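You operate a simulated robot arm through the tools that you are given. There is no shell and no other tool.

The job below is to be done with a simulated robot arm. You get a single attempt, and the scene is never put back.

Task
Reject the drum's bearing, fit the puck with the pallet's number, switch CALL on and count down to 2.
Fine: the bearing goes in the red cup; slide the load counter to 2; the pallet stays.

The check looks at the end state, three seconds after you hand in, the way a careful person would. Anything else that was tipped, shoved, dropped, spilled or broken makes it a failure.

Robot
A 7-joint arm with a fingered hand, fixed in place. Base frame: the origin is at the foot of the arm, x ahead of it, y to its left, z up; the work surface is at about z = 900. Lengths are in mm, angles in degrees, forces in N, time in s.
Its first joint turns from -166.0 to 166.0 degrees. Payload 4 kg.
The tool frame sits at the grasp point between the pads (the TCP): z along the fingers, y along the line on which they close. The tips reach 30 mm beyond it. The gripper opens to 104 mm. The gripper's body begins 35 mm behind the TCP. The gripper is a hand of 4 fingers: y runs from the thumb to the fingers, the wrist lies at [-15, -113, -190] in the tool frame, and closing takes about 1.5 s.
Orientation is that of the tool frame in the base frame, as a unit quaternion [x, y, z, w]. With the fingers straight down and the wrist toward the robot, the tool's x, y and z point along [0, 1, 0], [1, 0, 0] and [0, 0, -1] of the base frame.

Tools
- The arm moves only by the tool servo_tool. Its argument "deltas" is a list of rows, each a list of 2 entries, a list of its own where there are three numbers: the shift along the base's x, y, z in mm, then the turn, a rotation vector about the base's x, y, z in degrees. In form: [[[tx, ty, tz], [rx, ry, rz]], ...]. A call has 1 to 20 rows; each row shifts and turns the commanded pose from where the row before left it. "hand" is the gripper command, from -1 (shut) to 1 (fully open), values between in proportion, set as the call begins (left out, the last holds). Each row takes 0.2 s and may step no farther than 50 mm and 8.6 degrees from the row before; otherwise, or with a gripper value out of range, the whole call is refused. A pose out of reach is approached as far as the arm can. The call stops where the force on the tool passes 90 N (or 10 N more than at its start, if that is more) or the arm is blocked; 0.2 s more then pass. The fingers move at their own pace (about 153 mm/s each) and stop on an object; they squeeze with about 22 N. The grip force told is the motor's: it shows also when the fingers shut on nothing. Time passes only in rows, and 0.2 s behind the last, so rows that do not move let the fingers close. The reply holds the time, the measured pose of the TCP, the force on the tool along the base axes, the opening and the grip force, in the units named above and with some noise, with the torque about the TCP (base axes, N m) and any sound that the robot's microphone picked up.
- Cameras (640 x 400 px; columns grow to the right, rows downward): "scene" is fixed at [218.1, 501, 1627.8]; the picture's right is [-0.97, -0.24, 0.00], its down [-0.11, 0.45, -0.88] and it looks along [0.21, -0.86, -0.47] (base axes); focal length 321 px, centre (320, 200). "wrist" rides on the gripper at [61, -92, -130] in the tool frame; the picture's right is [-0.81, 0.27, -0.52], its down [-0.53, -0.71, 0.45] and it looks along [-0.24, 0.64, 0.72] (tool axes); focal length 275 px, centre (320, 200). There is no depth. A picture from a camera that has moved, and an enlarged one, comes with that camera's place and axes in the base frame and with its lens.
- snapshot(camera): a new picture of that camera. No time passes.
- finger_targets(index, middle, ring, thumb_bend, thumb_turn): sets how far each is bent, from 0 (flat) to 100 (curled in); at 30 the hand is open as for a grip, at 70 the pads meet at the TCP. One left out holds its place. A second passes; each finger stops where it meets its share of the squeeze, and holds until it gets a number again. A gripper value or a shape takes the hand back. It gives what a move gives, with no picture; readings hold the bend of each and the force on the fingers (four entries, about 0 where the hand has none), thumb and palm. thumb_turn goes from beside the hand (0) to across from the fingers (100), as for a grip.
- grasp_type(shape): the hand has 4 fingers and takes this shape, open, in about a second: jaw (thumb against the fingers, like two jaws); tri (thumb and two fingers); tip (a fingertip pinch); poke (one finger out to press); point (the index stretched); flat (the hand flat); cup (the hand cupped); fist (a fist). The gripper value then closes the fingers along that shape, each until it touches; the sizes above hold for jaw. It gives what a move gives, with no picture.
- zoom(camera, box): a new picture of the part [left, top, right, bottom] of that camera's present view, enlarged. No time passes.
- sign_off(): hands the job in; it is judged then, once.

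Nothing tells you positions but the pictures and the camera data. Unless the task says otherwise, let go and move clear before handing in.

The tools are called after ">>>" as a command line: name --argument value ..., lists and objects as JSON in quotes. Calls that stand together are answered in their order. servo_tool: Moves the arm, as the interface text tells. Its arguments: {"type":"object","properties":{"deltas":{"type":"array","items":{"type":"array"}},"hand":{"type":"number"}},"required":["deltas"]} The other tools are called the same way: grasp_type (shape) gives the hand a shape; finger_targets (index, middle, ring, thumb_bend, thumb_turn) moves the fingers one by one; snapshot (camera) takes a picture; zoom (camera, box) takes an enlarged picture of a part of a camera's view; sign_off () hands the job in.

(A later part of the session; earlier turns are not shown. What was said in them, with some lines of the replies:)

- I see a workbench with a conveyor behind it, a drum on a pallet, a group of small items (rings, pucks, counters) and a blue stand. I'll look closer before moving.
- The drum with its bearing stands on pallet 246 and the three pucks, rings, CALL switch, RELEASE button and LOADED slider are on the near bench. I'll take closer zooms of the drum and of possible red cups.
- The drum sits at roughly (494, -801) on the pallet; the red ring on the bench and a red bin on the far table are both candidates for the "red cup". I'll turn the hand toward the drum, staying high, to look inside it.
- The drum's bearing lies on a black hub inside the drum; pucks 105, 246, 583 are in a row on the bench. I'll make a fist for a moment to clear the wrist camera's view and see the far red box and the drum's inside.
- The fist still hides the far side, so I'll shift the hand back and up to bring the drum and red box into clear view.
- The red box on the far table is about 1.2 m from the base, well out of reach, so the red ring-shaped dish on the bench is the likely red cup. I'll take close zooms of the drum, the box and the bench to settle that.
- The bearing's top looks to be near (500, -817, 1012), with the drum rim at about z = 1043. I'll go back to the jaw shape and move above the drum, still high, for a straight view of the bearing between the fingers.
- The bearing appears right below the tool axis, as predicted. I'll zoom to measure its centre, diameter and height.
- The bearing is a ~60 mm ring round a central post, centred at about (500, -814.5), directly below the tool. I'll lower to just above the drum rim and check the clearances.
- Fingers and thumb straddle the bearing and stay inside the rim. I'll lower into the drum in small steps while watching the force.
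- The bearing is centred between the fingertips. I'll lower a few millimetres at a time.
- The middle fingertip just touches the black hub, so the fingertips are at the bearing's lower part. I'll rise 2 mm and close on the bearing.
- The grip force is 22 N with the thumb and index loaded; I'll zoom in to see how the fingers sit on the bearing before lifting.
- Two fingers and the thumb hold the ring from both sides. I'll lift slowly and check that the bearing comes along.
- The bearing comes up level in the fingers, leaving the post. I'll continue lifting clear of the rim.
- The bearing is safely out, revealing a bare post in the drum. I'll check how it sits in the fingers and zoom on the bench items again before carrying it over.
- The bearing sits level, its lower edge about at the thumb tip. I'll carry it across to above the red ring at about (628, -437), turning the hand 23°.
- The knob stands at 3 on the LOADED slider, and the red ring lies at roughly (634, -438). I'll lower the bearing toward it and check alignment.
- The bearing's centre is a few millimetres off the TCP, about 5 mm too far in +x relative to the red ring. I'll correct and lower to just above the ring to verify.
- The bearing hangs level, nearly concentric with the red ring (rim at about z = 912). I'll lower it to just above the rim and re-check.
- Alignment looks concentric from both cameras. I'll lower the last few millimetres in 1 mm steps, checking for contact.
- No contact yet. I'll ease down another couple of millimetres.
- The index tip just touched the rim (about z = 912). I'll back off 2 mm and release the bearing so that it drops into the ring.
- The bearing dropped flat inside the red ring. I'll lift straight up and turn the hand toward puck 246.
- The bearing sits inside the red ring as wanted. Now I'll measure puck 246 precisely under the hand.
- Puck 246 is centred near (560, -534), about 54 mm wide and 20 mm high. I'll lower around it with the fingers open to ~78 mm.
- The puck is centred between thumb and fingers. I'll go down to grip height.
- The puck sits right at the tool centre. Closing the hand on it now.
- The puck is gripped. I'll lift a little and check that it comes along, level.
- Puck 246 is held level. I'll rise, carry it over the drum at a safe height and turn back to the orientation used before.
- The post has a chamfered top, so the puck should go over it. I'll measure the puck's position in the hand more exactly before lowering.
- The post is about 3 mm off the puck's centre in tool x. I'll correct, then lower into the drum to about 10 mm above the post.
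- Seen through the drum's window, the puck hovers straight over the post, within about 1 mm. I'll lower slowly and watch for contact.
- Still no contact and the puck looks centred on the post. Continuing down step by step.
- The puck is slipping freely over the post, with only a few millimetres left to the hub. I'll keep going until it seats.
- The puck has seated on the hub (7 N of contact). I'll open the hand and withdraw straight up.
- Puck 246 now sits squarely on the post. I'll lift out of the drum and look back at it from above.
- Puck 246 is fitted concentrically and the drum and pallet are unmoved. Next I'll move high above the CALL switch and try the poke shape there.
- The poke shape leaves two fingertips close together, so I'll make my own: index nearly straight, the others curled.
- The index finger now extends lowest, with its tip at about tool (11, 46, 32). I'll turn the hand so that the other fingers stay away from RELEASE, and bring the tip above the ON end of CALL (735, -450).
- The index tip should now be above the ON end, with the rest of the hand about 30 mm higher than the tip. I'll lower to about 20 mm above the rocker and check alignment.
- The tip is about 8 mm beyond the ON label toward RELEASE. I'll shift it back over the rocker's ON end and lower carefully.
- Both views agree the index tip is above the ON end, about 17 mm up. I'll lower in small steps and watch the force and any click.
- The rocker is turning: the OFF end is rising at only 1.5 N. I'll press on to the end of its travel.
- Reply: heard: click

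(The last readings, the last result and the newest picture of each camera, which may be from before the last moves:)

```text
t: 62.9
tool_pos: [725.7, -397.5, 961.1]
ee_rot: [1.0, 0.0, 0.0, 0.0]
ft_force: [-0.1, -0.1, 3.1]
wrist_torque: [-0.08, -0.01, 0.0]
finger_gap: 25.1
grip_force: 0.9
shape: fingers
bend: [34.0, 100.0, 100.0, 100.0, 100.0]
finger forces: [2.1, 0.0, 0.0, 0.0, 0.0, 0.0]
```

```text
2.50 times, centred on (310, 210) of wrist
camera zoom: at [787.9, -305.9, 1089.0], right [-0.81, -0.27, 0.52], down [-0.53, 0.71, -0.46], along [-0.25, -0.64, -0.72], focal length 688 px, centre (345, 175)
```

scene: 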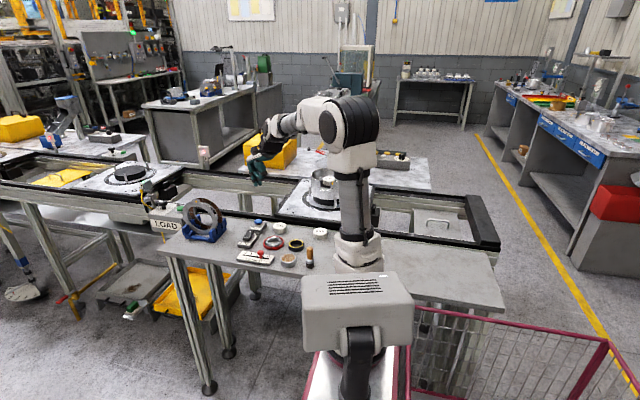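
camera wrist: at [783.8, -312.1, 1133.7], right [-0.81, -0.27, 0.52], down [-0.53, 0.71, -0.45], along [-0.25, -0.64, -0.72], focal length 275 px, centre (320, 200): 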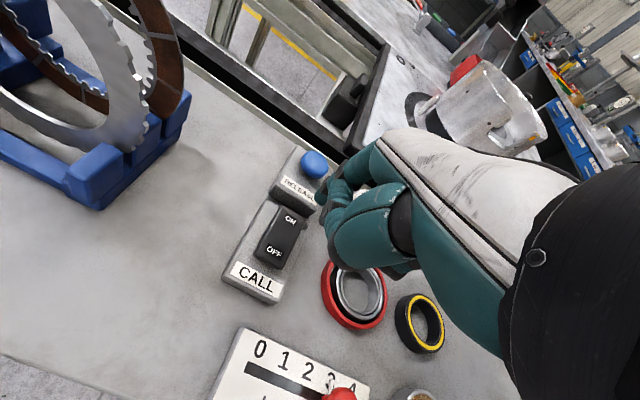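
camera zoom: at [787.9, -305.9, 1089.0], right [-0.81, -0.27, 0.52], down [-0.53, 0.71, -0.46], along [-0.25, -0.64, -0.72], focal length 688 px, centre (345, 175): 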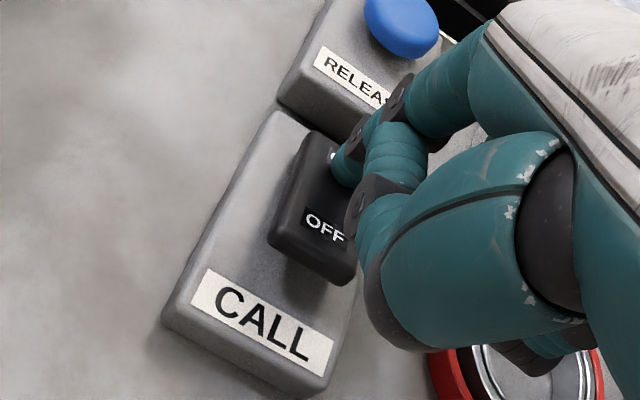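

A click, and the CALL lamp lit up: CALL is on. I'll lift straight off the switch and look at the result and at the LOADED slider.

>>> servo_tool --deltas '[[[0, 0, 8], [0, 0, 0]], [[0, 0, 20], [0, 0, 0]], [[0, 0, 35], [0, 0, 0]], [[0, 0, 40], [0, 0, 0]], [[0, 0, 0], [0, 0, 0]]]'

>>> snapshot --camera "wrist"

>>> zoom --camera "wrist" --box '[180, 190, 420, 400]'

>>> zoom --camera "scene" --box '[225, 200, 325, 280]'

```text
t: 64.1
tool_pos: [725.3, -397.2, 1065.7]
ee_rot: [1.0, 0.0, -0.001, 0.0]
ft_force: [0.6, 0.6, -1.4]
wrist_torque: [0.01, -0.04, 0.03]
finger_gap: 25.2
grip_force: 0.0
shape: fingers
bend: [34.0, 100.0, 100.0, 100.0, 100.0]
finger forces: [0.0, 0.0, 0.0, 0.0, 0.1, 0.0]
```

```text
taken
camera wrist: at [787.6, -306.2, 1193.4], right [-0.81, -0.27, 0.52], down [-0.53, 0.71, -0.45], along [-0.25, -0.64, -0.72], focal length 275 px, centre (320, 200)
```

wrist: 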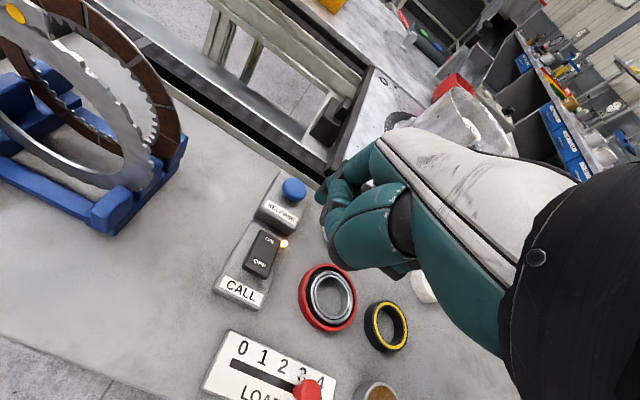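

```text
1.90 times, centred on (300, 295) of wrist
camera zoom: at [787.6, -306.2, 1193.4], right [-0.81, -0.27, 0.52], down [-0.53, 0.71, -0.45], along [-0.25, -0.64, -0.72], focal length 524 px, centre (358, 19)
```

zoom: 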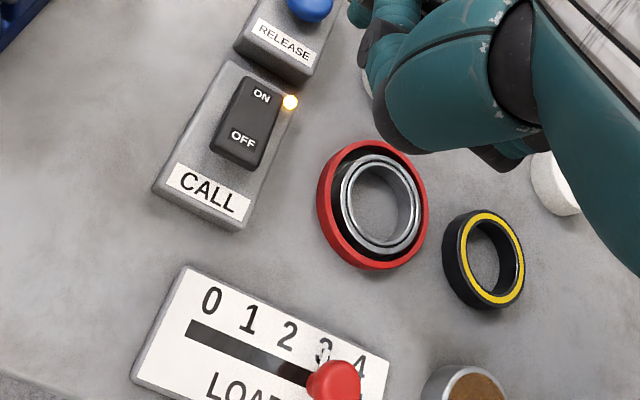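

```text
5.00 times, centred on (275, 240) of scene
camera zoom: at [218.1, 501.0, 1627.8], right [-0.97, -0.24, 0.0], down [-0.11, 0.45, -0.88], along [0.21, -0.86, -0.47], focal length 1606 px, centre (545, 0)
```

zoom: 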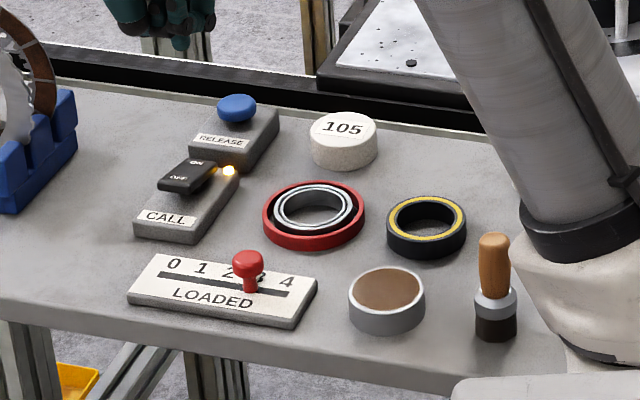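

CALL is on with its lamp lit, and nothing else has moved. Next I'll bring the index finger to the -x side of the slider knob (at about (643, -339)), still above it.

>>> servo_tool --deltas '[[[-25, 22, -5], [0, 0, 0]], [[-25, 22, -5], [0, 0, 0]], [[-25, 22, -5], [0, 0, 0]], [[-25, 22, -5], [0, 0, 0]], [[-25, 22, -5], [0, 0, 0]], [[0, 0, 0], [0, 0, 0]]]'

>>> snapshot --camera "wrist"

>>> snapshot --camera "scene"

>>> zoom --camera "scene" --box '[225, 200, 325, 280]'

```text
t: 65.5
tool_pos: [599.5, -287.0, 1039.2]
ee_rot: [1.0, -0.001, 0.0, 0.001]
ft_force: [-0.3, -0.1, 0.2]
wrist_torque: [-0.02, 0.02, -0.02]
finger_gap: 24.9
grip_force: 0.0
shape: fingers
bend: [34.0, 100.0, 100.0, 100.0, 100.0]
finger forces: [0.1, 0.0, 0.0, 0.1, 0.0, 0.0]
```

```text
taken
camera wrist: at [662.1, -195.5, 1167.2], right [-0.81, -0.27, 0.52], down [-0.53, 0.71, -0.45], along [-0.25, -0.64, -0.72], focal length 275 px, centre (320, 200)
```

wrist: 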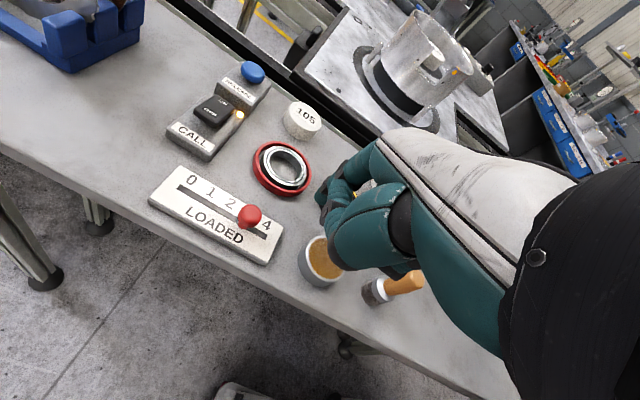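

```text
taken
```

scene: 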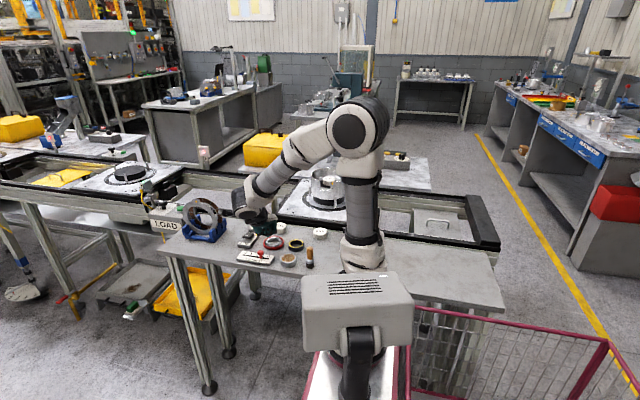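

```text
5.00 times, centred on (275, 240) of scene
camera zoom: at [218.1, 501.0, 1627.8], right [-0.97, -0.24, 0.0], down [-0.11, 0.45, -0.88], along [0.21, -0.86, -0.47], focal length 1606 px, centre (545, 0)
```

zoom: 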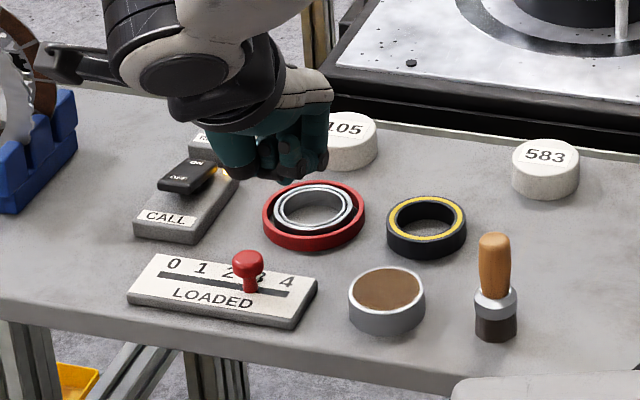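

>>> zoom --camera "wrist" --box '[140, 155, 300, 275]'

>>> zoom --camera "wrist" --box '[220, 150, 380, 290]'

>>> zoom --camera "scene" --box '[240, 215, 300, 270]'

```text
3.33 times, centred on (220, 215) of wrist
camera zoom: at [662.1, -195.5, 1167.2], right [-0.81, -0.27, 0.52], down [-0.53, 0.71, -0.45], along [-0.25, -0.64, -0.72], focal length 918 px, centre (653, 150)
```

zoom: 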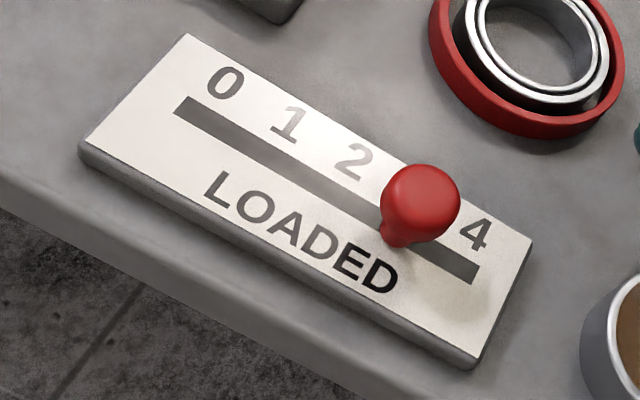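

```text
2.86 times, centred on (300, 220) of wrist
camera zoom: at [662.1, -195.5, 1167.2], right [-0.81, -0.27, 0.52], down [-0.53, 0.71, -0.45], along [-0.25, -0.64, -0.72], focal length 786 px, centre (377, 143)
```

zoom: 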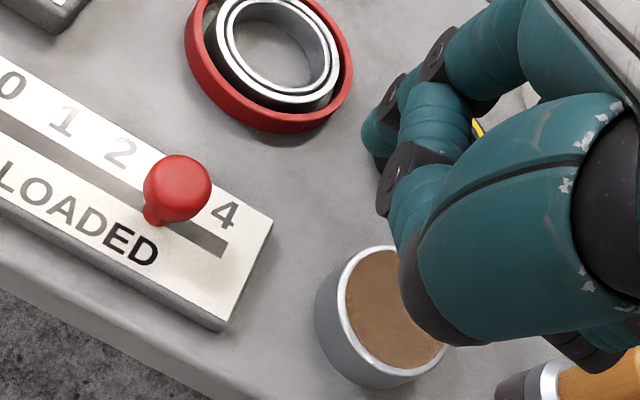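

```text
7.27 times, centred on (270, 242) of scene
camera zoom: at [218.1, 501.0, 1627.8], right [-0.97, -0.24, 0.0], down [-0.11, 0.45, -0.88], along [0.21, -0.86, -0.47], focal length 2336 px, centre (684, -109)
```

zoom: 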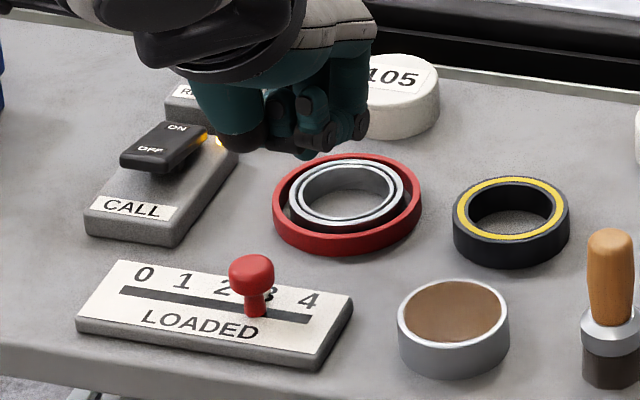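

Measured: stem at about (641.5, -335), scale spacing 22 mm, so position 2 is at x ≈ 664. I'll lower the index finger beside the knob on its -x side.

>>> servo_tool --deltas '[[[0, 3.5, -25], [0, 0, 0]], [[0, 0, -25], [0, 0, 0]], [[0, 0, -22], [0, 0, 0]], [[0, 0, 0], [0, 0, 0]]]'

>>> zoom --camera "wrist" --box '[220, 130, 380, 290]'

>>> zoom --camera "scene" --box '[240, 215, 300, 270]'

```text
t: 66.5
tool_pos: [600.3, -284.1, 966.0]
ee_rot: [1.0, -0.001, 0.0, 0.001]
ft_force: [-0.1, -0.5, -0.3]
wrist_torque: [0.04, -0.01, 0.02]
finger_gap: 25.1
grip_force: 0.0
shape: fingers
bend: [34.0, 100.0, 100.0, 100.0, 100.0]
finger forces: [0.0, 0.0, 0.1, 0.1, 0.1, 0.0]
```

```text
2.50 times, centred on (300, 210) of wrist
camera zoom: at [662.6, -192.8, 1094.2], right [-0.81, -0.27, 0.52], down [-0.53, 0.72, -0.45], along [-0.25, -0.64, -0.72], focal length 688 px, centre (370, 175)
```

zoom: 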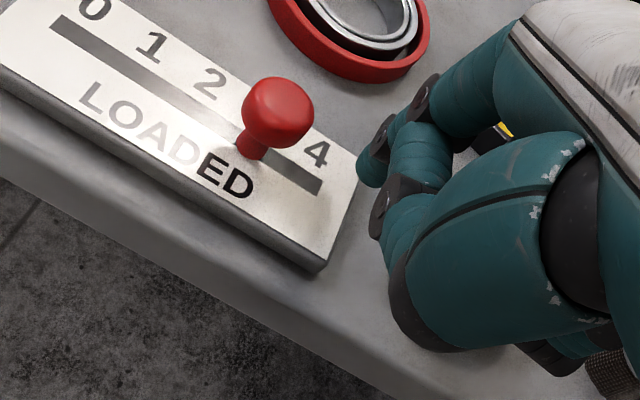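

```text
7.27 times, centred on (270, 242) of scene
camera zoom: at [218.1, 501.0, 1627.8], right [-0.97, -0.24, 0.0], down [-0.11, 0.45, -0.88], along [0.21, -0.86, -0.47], focal length 2336 px, centre (684, -109)
```

zoom: 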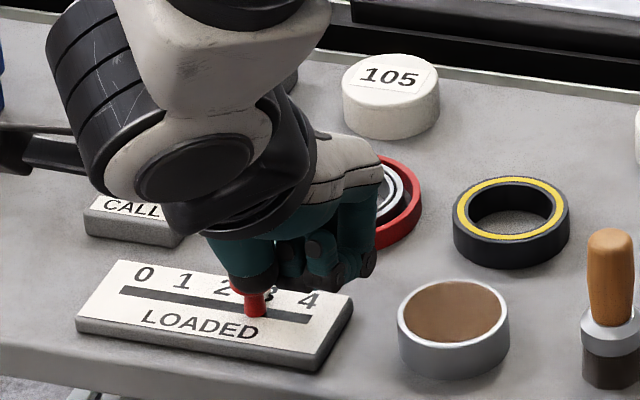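

The thumb knuckle is about 15 mm above the TCP, so it clears the knob. I'll lower the last 13 mm beside the knob.

>>> servo_tool --deltas '[[[0, 0, -7], [0, 0, 0]], [[0, 0, -6], [0, 0, 0]], [[0, 0, 0], [0, 0, 0]]]'

>>> zoom --camera "wrist" --box '[220, 130, 380, 290]'

>>> zoom --camera "scene" --box '[240, 225, 300, 270]'

```text
t: 67.3
tool_pos: [601.2, -283.8, 952.0]
ee_rot: [1.0, -0.003, -0.001, 0.0]
ft_force: [-0.1, 0.3, 0.1]
wrist_torque: [0.02, 0.0, -0.01]
finger_gap: 25.1
grip_force: 0.0
shape: fingers
bend: [34.0, 100.0, 100.0, 100.0, 100.0]
finger forces: [0.0, 0.0, 0.0, 0.0, 0.0, 0.1]
```

```text
2.50 times, centred on (300, 210) of wrist
camera zoom: at [663.1, -192.4, 1081.5], right [-0.81, -0.27, 0.52], down [-0.53, 0.71, -0.45], along [-0.25, -0.64, -0.72], focal length 688 px, centre (370, 175)
```

zoom: 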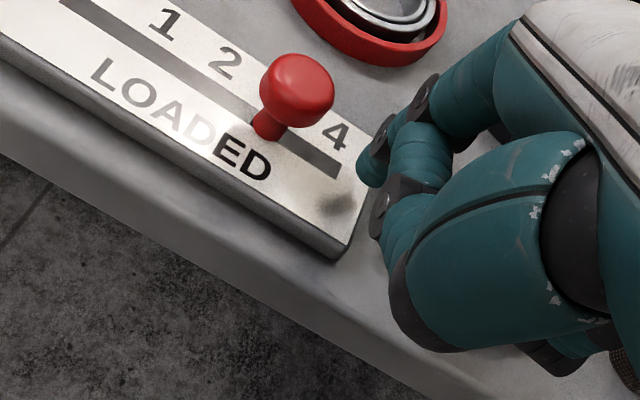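

```text
8.89 times, centred on (270, 248) of scene
camera zoom: at [218.1, 501.0, 1627.8], right [-0.97, -0.24, 0.0], down [-0.11, 0.45, -0.88], along [0.21, -0.86, -0.47], focal length 2854 px, centre (764, -222)
```

zoom: 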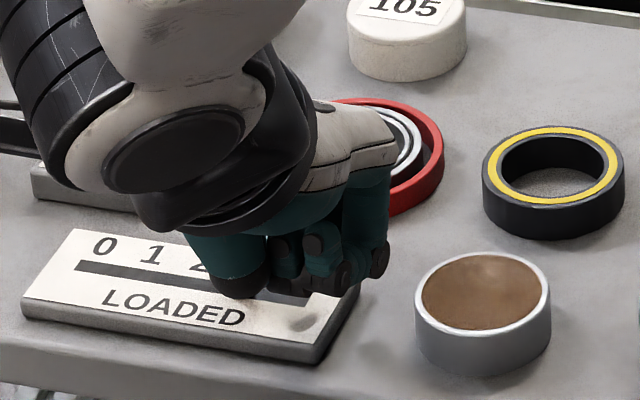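

The finger is beside the knob with its tip just above the plate. Now I'll push toward +x in small steps.

>>> servo_tool --deltas '[[[4, 0, 0], [0, 0, 0]], [[4, 0, 0], [0, 0, 0]], [[0, 0, 0], [0, 0, 0]]]'

>>> servo_tool --deltas '[[[3, 0, 0], [0, 0, 0]], [[3, 0, 0], [0, 0, 0]], [[0, 0, 0], [0, 0, 0]]]'

>>> zoom --camera "wrist" --box '[220, 130, 380, 290]'

```text
t: 68.1
tool_pos: [608.6, -283.6, 953.3]
ee_rot: [1.0, -0.001, 0.0, 0.0]
ft_force: [-0.3, 0.4, -0.2]
wrist_torque: [-0.02, 0.01, 0.03]
finger_gap: 25.2
grip_force: 0.1
shape: fingers
bend: [34.0, 100.0, 100.0, 100.0, 100.0]
finger forces: [0.0, 0.0, 0.0, 0.0, 0.0, 0.0]
```

```text
t: 68.9
tool_pos: [614.4, -284.2, 952.9]
ee_rot: [1.0, -0.003, 0.0, 0.001]
ft_force: [-0.6, 0.0, -0.9]
wrist_torque: [-0.01, -0.02, 0.0]
finger_gap: 25.3
grip_force: 0.1
shape: fingers
bend: [34.0, 100.0, 100.0, 100.0, 100.0]
finger forces: [0.0, 0.0, 0.1, 0.0, 0.1, 0.0]
```

```text
2.50 times, centred on (300, 210) of wrist
camera zoom: at [676.9, -192.3, 1081.6], right [-0.81, -0.27, 0.52], down [-0.53, 0.71, -0.45], along [-0.25, -0.64, -0.72], focal length 688 px, centre (370, 175)
```

zoom: 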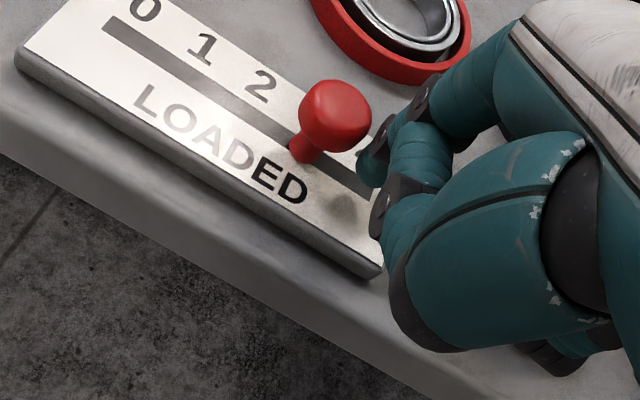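

>>> servo_tool --deltas '[[[3, 0, 0], [0, 0, 0]], [[3, 0, 0], [0, 0, 0]], [[0, 0, 0], [0, 0, 0]]]'

>>> zoom --camera "wrist" --box '[220, 130, 380, 290]'

```text
t: 69.7
tool_pos: [621.8, -284.5, 952.9]
ee_rot: [1.0, -0.001, -0.001, 0.0]
ft_force: [-0.7, 0.4, -0.3]
wrist_torque: [0.02, 0.05, -0.06]
finger_gap: 25.1
grip_force: 0.6
shape: fingers
bend: [34.0, 100.0, 100.0, 100.0, 100.0]
finger forces: [1.2, 0.0, 0.1, 0.1, 0.0, 0.0]
```

```text
2.50 times, centred on (300, 210) of wrist
camera zoom: at [683.0, -192.3, 1081.9], right [-0.81, -0.27, 0.52], down [-0.53, 0.71, -0.45], along [-0.25, -0.64, -0.72], focal length 688 px, centre (370, 175)
```

zoom: 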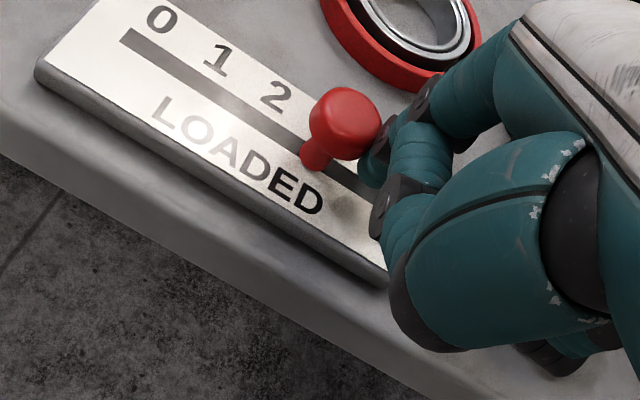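

Contact made; the knob starts to follow. I'll keep pushing and measure as I go.

>>> servo_tool --deltas '[[[3, 0, 0], [0, 0, 0]], [[3, 0, 0], [0, 0, 0]], [[3, 0, 0], [0, 0, 0]], [[3, 0, 0], [0, 0, 0]], [[0, 0, 0], [0, 0, 0]]]'

>>> zoom --camera "wrist" --box '[220, 130, 380, 290]'

```text
t: 70.9
tool_pos: [633.5, -282.6, 952.3]
ee_rot: [1.0, -0.001, 0.0, 0.0]
ft_force: [-0.2, -0.2, -0.1]
wrist_torque: [-0.04, 0.02, -0.05]
finger_gap: 25.0
grip_force: 0.4
shape: fingers
bend: [34.0, 100.0, 100.0, 100.0, 100.0]
finger forces: [0.2, 0.0, 0.0, 0.0, 0.0, 0.1]
```

```text
2.50 times, centred on (300, 210) of wrist
camera zoom: at [695.4, -192.5, 1081.7], right [-0.81, -0.27, 0.52], down [-0.53, 0.71, -0.45], along [-0.25, -0.64, -0.72], focal length 688 px, centre (370, 175)
```

zoom: 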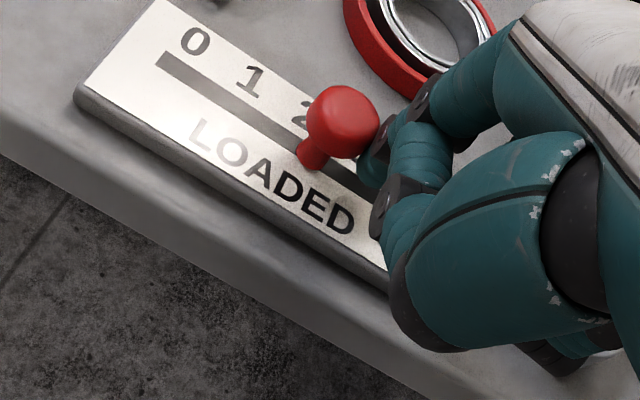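

The knob is at about x = 656.5, and position 2 is at 664.5. Pushing about 7 mm more.

>>> servo_tool --deltas '[[[2.5, 0, 0], [0, 0, 0]], [[2.5, 0, 0], [0, 0, 0]], [[2, 0, 0], [0, 0, 0]], [[0, 0, 0], [0, 0, 0]]]'

>>> zoom --camera "wrist" --box '[220, 130, 380, 290]'

>>> zoom --camera "scene" --box '[240, 225, 300, 270]'

```text
t: 71.9
tool_pos: [639.8, -283.5, 953.4]
ee_rot: [1.0, -0.001, 0.0, 0.0]
ft_force: [-0.2, -0.3, 0.3]
wrist_torque: [0.01, 0.0, 0.01]
finger_gap: 24.8
grip_force: 0.4
shape: fingers
bend: [34.0, 100.0, 100.0, 100.0, 100.0]
finger forces: [0.3, 0.0, 0.0, 0.0, 0.0, 0.0]
```

```text
2.50 times, centred on (300, 210) of wrist
camera zoom: at [702.1, -192.5, 1081.9], right [-0.81, -0.27, 0.52], down [-0.53, 0.71, -0.45], along [-0.25, -0.64, -0.72], focal length 688 px, centre (370, 175)
```

zoom: 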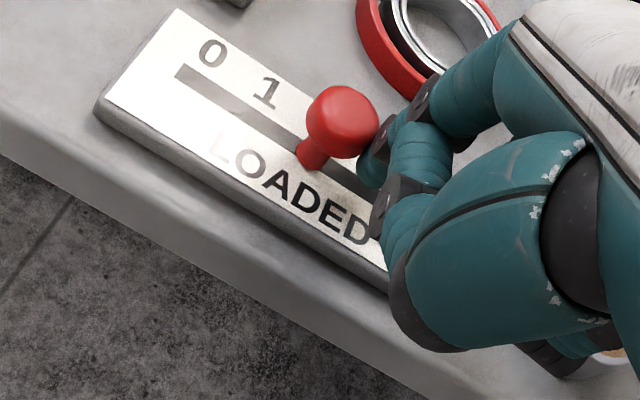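

```text
8.89 times, centred on (270, 248) of scene
camera zoom: at [218.1, 501.0, 1627.8], right [-0.97, -0.24, 0.0], down [-0.11, 0.45, -0.88], along [0.21, -0.86, -0.47], focal length 2854 px, centre (764, -222)
```

zoom: 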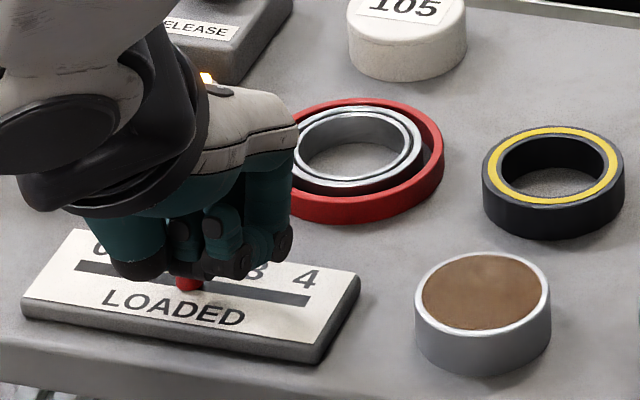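

The knob is within about 1–1.5 mm of position 2. One last small push.

>>> servo_tool --deltas '[[[1.3, 0, 0], [0, 0, 0]], [[0, 0, 0], [0, 0, 0]]]'

>>> servo_tool --deltas '[[[-4, 0, 0], [0, 0, 0]], [[-6, 0, 0], [0, 0, 0]], [[-10, 0, 0], [0, 0, 0]], [[0, 0, 20], [0, 0, 0]], [[0, 0, 30], [0, 0, 0]], [[0, 0, 40], [0, 0, 0]], [[-20, 10, 30], [0, 0, 0]], [[0, 0, 0], [0, 0, 0]]]'

>>> snapshot --camera "wrist"

>>> zoom --camera "scene" --box '[230, 220, 300, 270]'

```text
t: 72.5
tool_pos: [641.2, -284.6, 952.5]
ee_rot: [1.0, -0.001, -0.001, 0.0]
ft_force: [-1.0, 0.5, -0.6]
wrist_torque: [0.02, 0.0, -0.04]
finger_gap: 24.9
grip_force: 0.0
shape: fingers
bend: [34.0, 100.0, 100.0, 100.0, 100.0]
finger forces: [1.0, 0.0, 0.1, 0.1, 0.0, 0.0]
```

```text
t: 74.3
tool_pos: [601.6, -273.2, 1073.2]
ee_rot: [1.0, -0.001, -0.001, -0.001]
ft_force: [0.3, -0.2, 0.4]
wrist_torque: [-0.04, -0.03, -0.02]
finger_gap: 25.1
grip_force: 0.0
shape: fingers
bend: [34.0, 100.0, 100.0, 100.0, 100.0]
finger forces: [0.1, 0.0, 0.0, 0.0, 0.0, 0.1]
```

```text
taken
camera wrist: at [663.1, -182.8, 1201.8], right [-0.81, -0.27, 0.52], down [-0.53, 0.71, -0.45], along [-0.25, -0.64, -0.72], focal length 275 px, centre (320, 200)
```

wrist: 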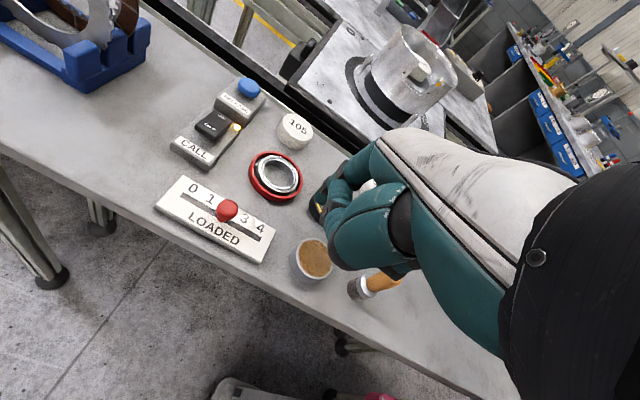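

```text
8.00 times, centred on (265, 245) of scene
camera zoom: at [218.1, 501.0, 1627.8], right [-0.97, -0.24, 0.0], down [-0.11, 0.45, -0.88], along [0.21, -0.86, -0.47], focal length 2569 px, centre (760, -160)
```

zoom: 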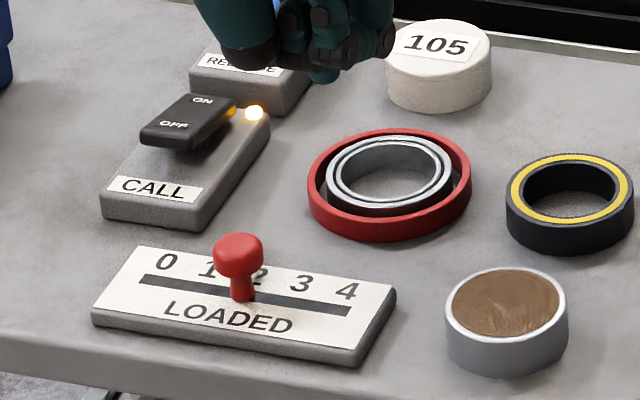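

>>> zoom --camera "wrist" --box '[145, 155, 285, 275]'

>>> zoom --camera "scene" --box '[238, 238, 282, 268]'

```text
3.33 times, centred on (215, 215) of wrist
camera zoom: at [663.1, -182.8, 1201.8], right [-0.81, -0.27, 0.52], down [-0.53, 0.71, -0.45], along [-0.25, -0.64, -0.72], focal length 918 px, centre (670, 150)
```

zoom: 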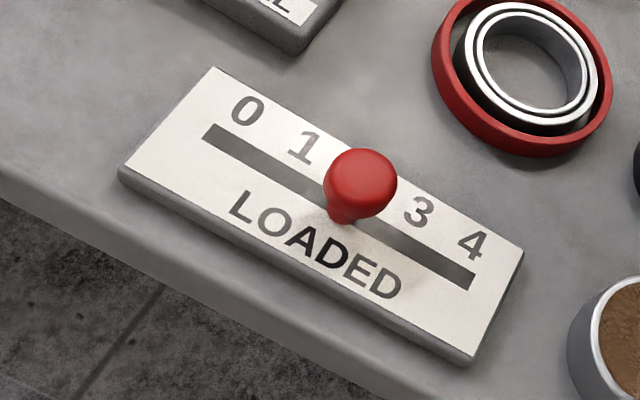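

```text
13.33 times, centred on (260, 253) of scene
camera zoom: at [218.1, 501.0, 1627.8], right [-0.97, -0.24, 0.0], down [-0.11, 0.45, -0.88], along [0.21, -0.86, -0.47], focal length 4282 px, centre (1120, -507)
```

zoom: 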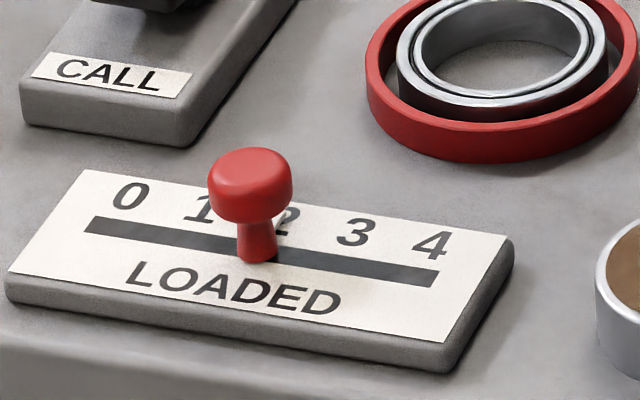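

The stem stands right at 2 from both cameras. I'll raise the hand clear, reset it to the jaw shape, and make a final check of everything.

>>> servo_tool --deltas '[[[0, 0, 45], [0, 0, 0]], [[0, 0, 45], [0, 0, 0]], [[0, 0, 45], [0, 0, 0]], [[-40, -10, 20], [0, 0, 0]], [[-40, -10, 0], [0, 0, 0]], [[-40, -10, 0], [0, 0, 0]], [[-40, -10, 0], [0, 0, 0]], [[0, 0, 0], [0, 0, 0]]]'

>>> grasp_type --shape "jaw"

>>> snapshot --camera "scene"

>>> zoom --camera "scene" --box '[220, 150, 380, 280]'

>>> snapshot --camera "wrist"

```text
t: 76.1
tool_pos: [441.4, -313.1, 1226.6]
ee_rot: [1.0, -0.002, 0.0, 0.001]
ft_force: [0.2, 0.0, -0.6]
wrist_torque: [-0.01, -0.01, -0.02]
finger_gap: 25.1
grip_force: 0.0
shape: fingers
bend: [34.0, 100.0, 100.0, 100.0, 100.0]
finger forces: [0.0, 0.1, 0.0, 0.0, 0.1, 0.0]
```

```text
t: 77.0
tool_pos: [441.8, -313.8, 1228.1]
ee_rot: [1.0, -0.001, 0.0, 0.0]
ft_force: [-0.1, -0.6, -0.1]
wrist_torque: [0.0, 0.02, 0.01]
finger_gap: 103.8
grip_force: 0.2
shape: jaw
bend: [30.0, 30.0, 30.0, 30.0, 98.0]
finger forces: [0.0, 0.0, 0.0, 0.0, 0.0, 0.1]
```

```text
taken
```

scene: 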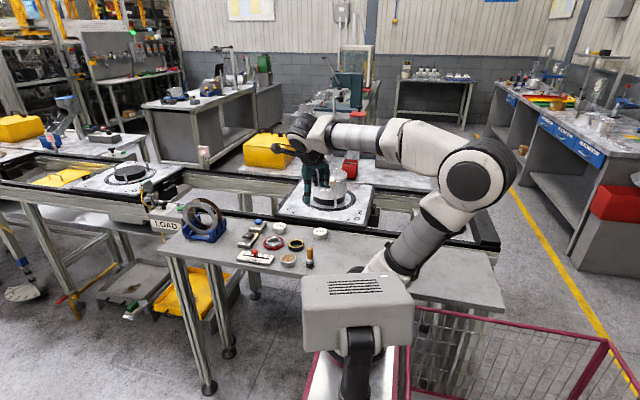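

```text
3.08 times, centred on (300, 215) of scene
camera zoom: at [218.1, 501.0, 1627.8], right [-0.97, -0.24, 0.0], down [-0.11, 0.45, -0.88], along [0.21, -0.86, -0.47], focal length 988 px, centre (382, 154)
```

zoom: 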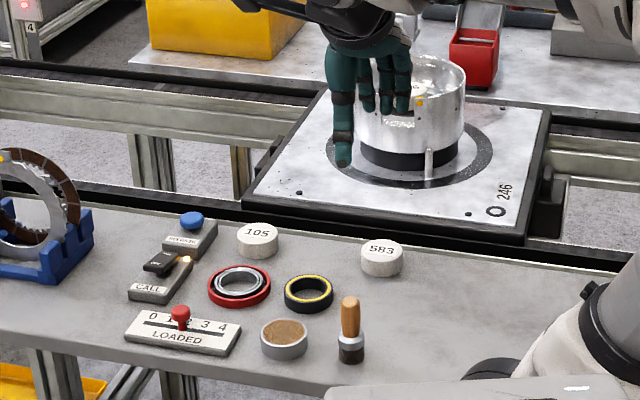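

```text
taken
camera wrist: at [503.6, -222.6, 1356.4], right [-0.81, -0.27, 0.52], down [-0.53, 0.71, -0.45], along [-0.25, -0.64, -0.72], focal length 275 px, centre (320, 200)
```

wrist: 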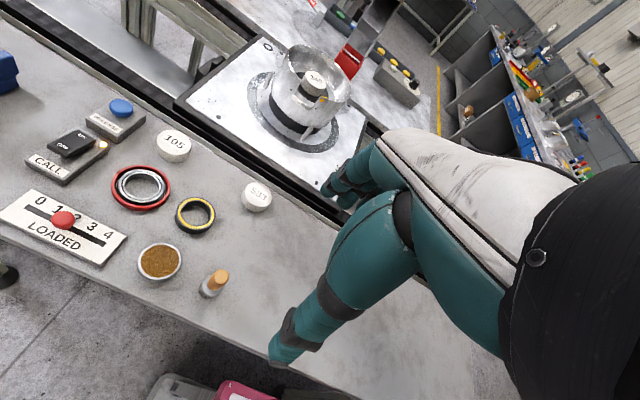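

Everything reads as wanted: CALL lamp lit, knob at 2, bearing inside the red ring, 246 in the drum, pallet in place. One last close look before handing in.

>>> zoom --camera "wrist" --box '[0, 90, 200, 280]'

>>> zoom --camera "wrist" --box '[160, 20, 400, 180]'

```text
2.11 times, centred on (100, 185) of wrist
camera zoom: at [503.6, -222.6, 1356.4], right [-0.81, -0.27, 0.52], down [-0.53, 0.71, -0.45], along [-0.25, -0.64, -0.72], focal length 580 px, centre (783, 232)
```

zoom: 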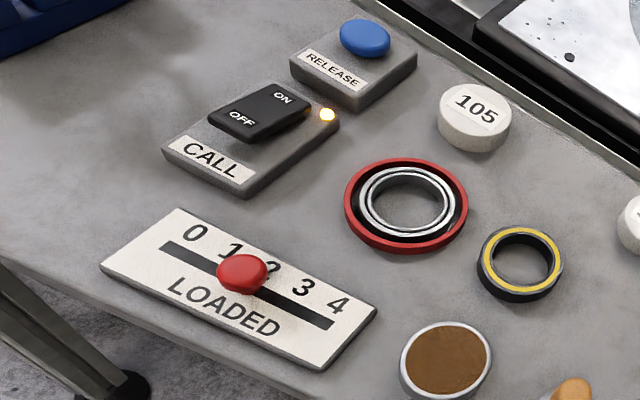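

```text
2.50 times, centred on (280, 100) of wrist
camera zoom: at [503.6, -222.6, 1356.4], right [-0.81, -0.27, 0.52], down [-0.53, 0.71, -0.45], along [-0.25, -0.64, -0.72], focal length 688 px, centre (420, 450)
```

zoom: 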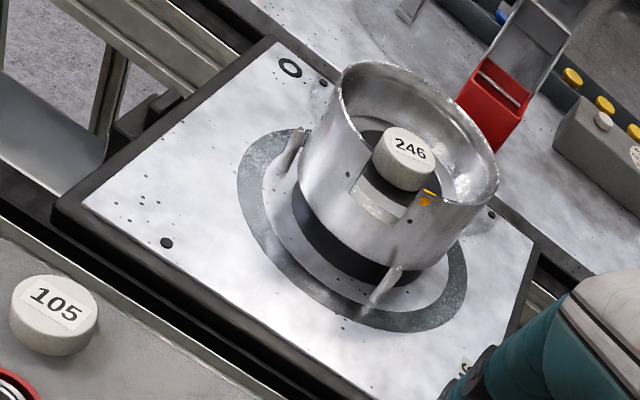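

The end state looks right: bearing in the red cup, puck 246 seated on the drum's post, CALL on and lit, counter at 2. The pallet and other items are untouched and the hand is empty and clear, so I'm handing in.

>>> sign_off

```text
The job is handed in.
```

I finished all four steps and handed the job in, but "red cup" was a judgement call; I haven't seen the check's result.

- **Bearing:** It is out of the drum and lies flat inside the red ring-shaped dish on the bench. I took that dish to be the red cup. The only other red container I saw is a box on the far table, about 1.2 m from the base and out of the arm's reach.
- **Puck:** Puck 246, matching the pallet's number, is on the drum's centre post and pressed down until it seated.
- **CALL:** The switch is on. I heard it click and its lamp is lit.
- **Counter:** The LOADED knob went from 3 to 2, and both cameras show it lined up with the 2.

RELEASE was not pressed and the pallet is where it was. The hand is open, empty and clear of the bench, and nothing else looks moved in the final pictures.
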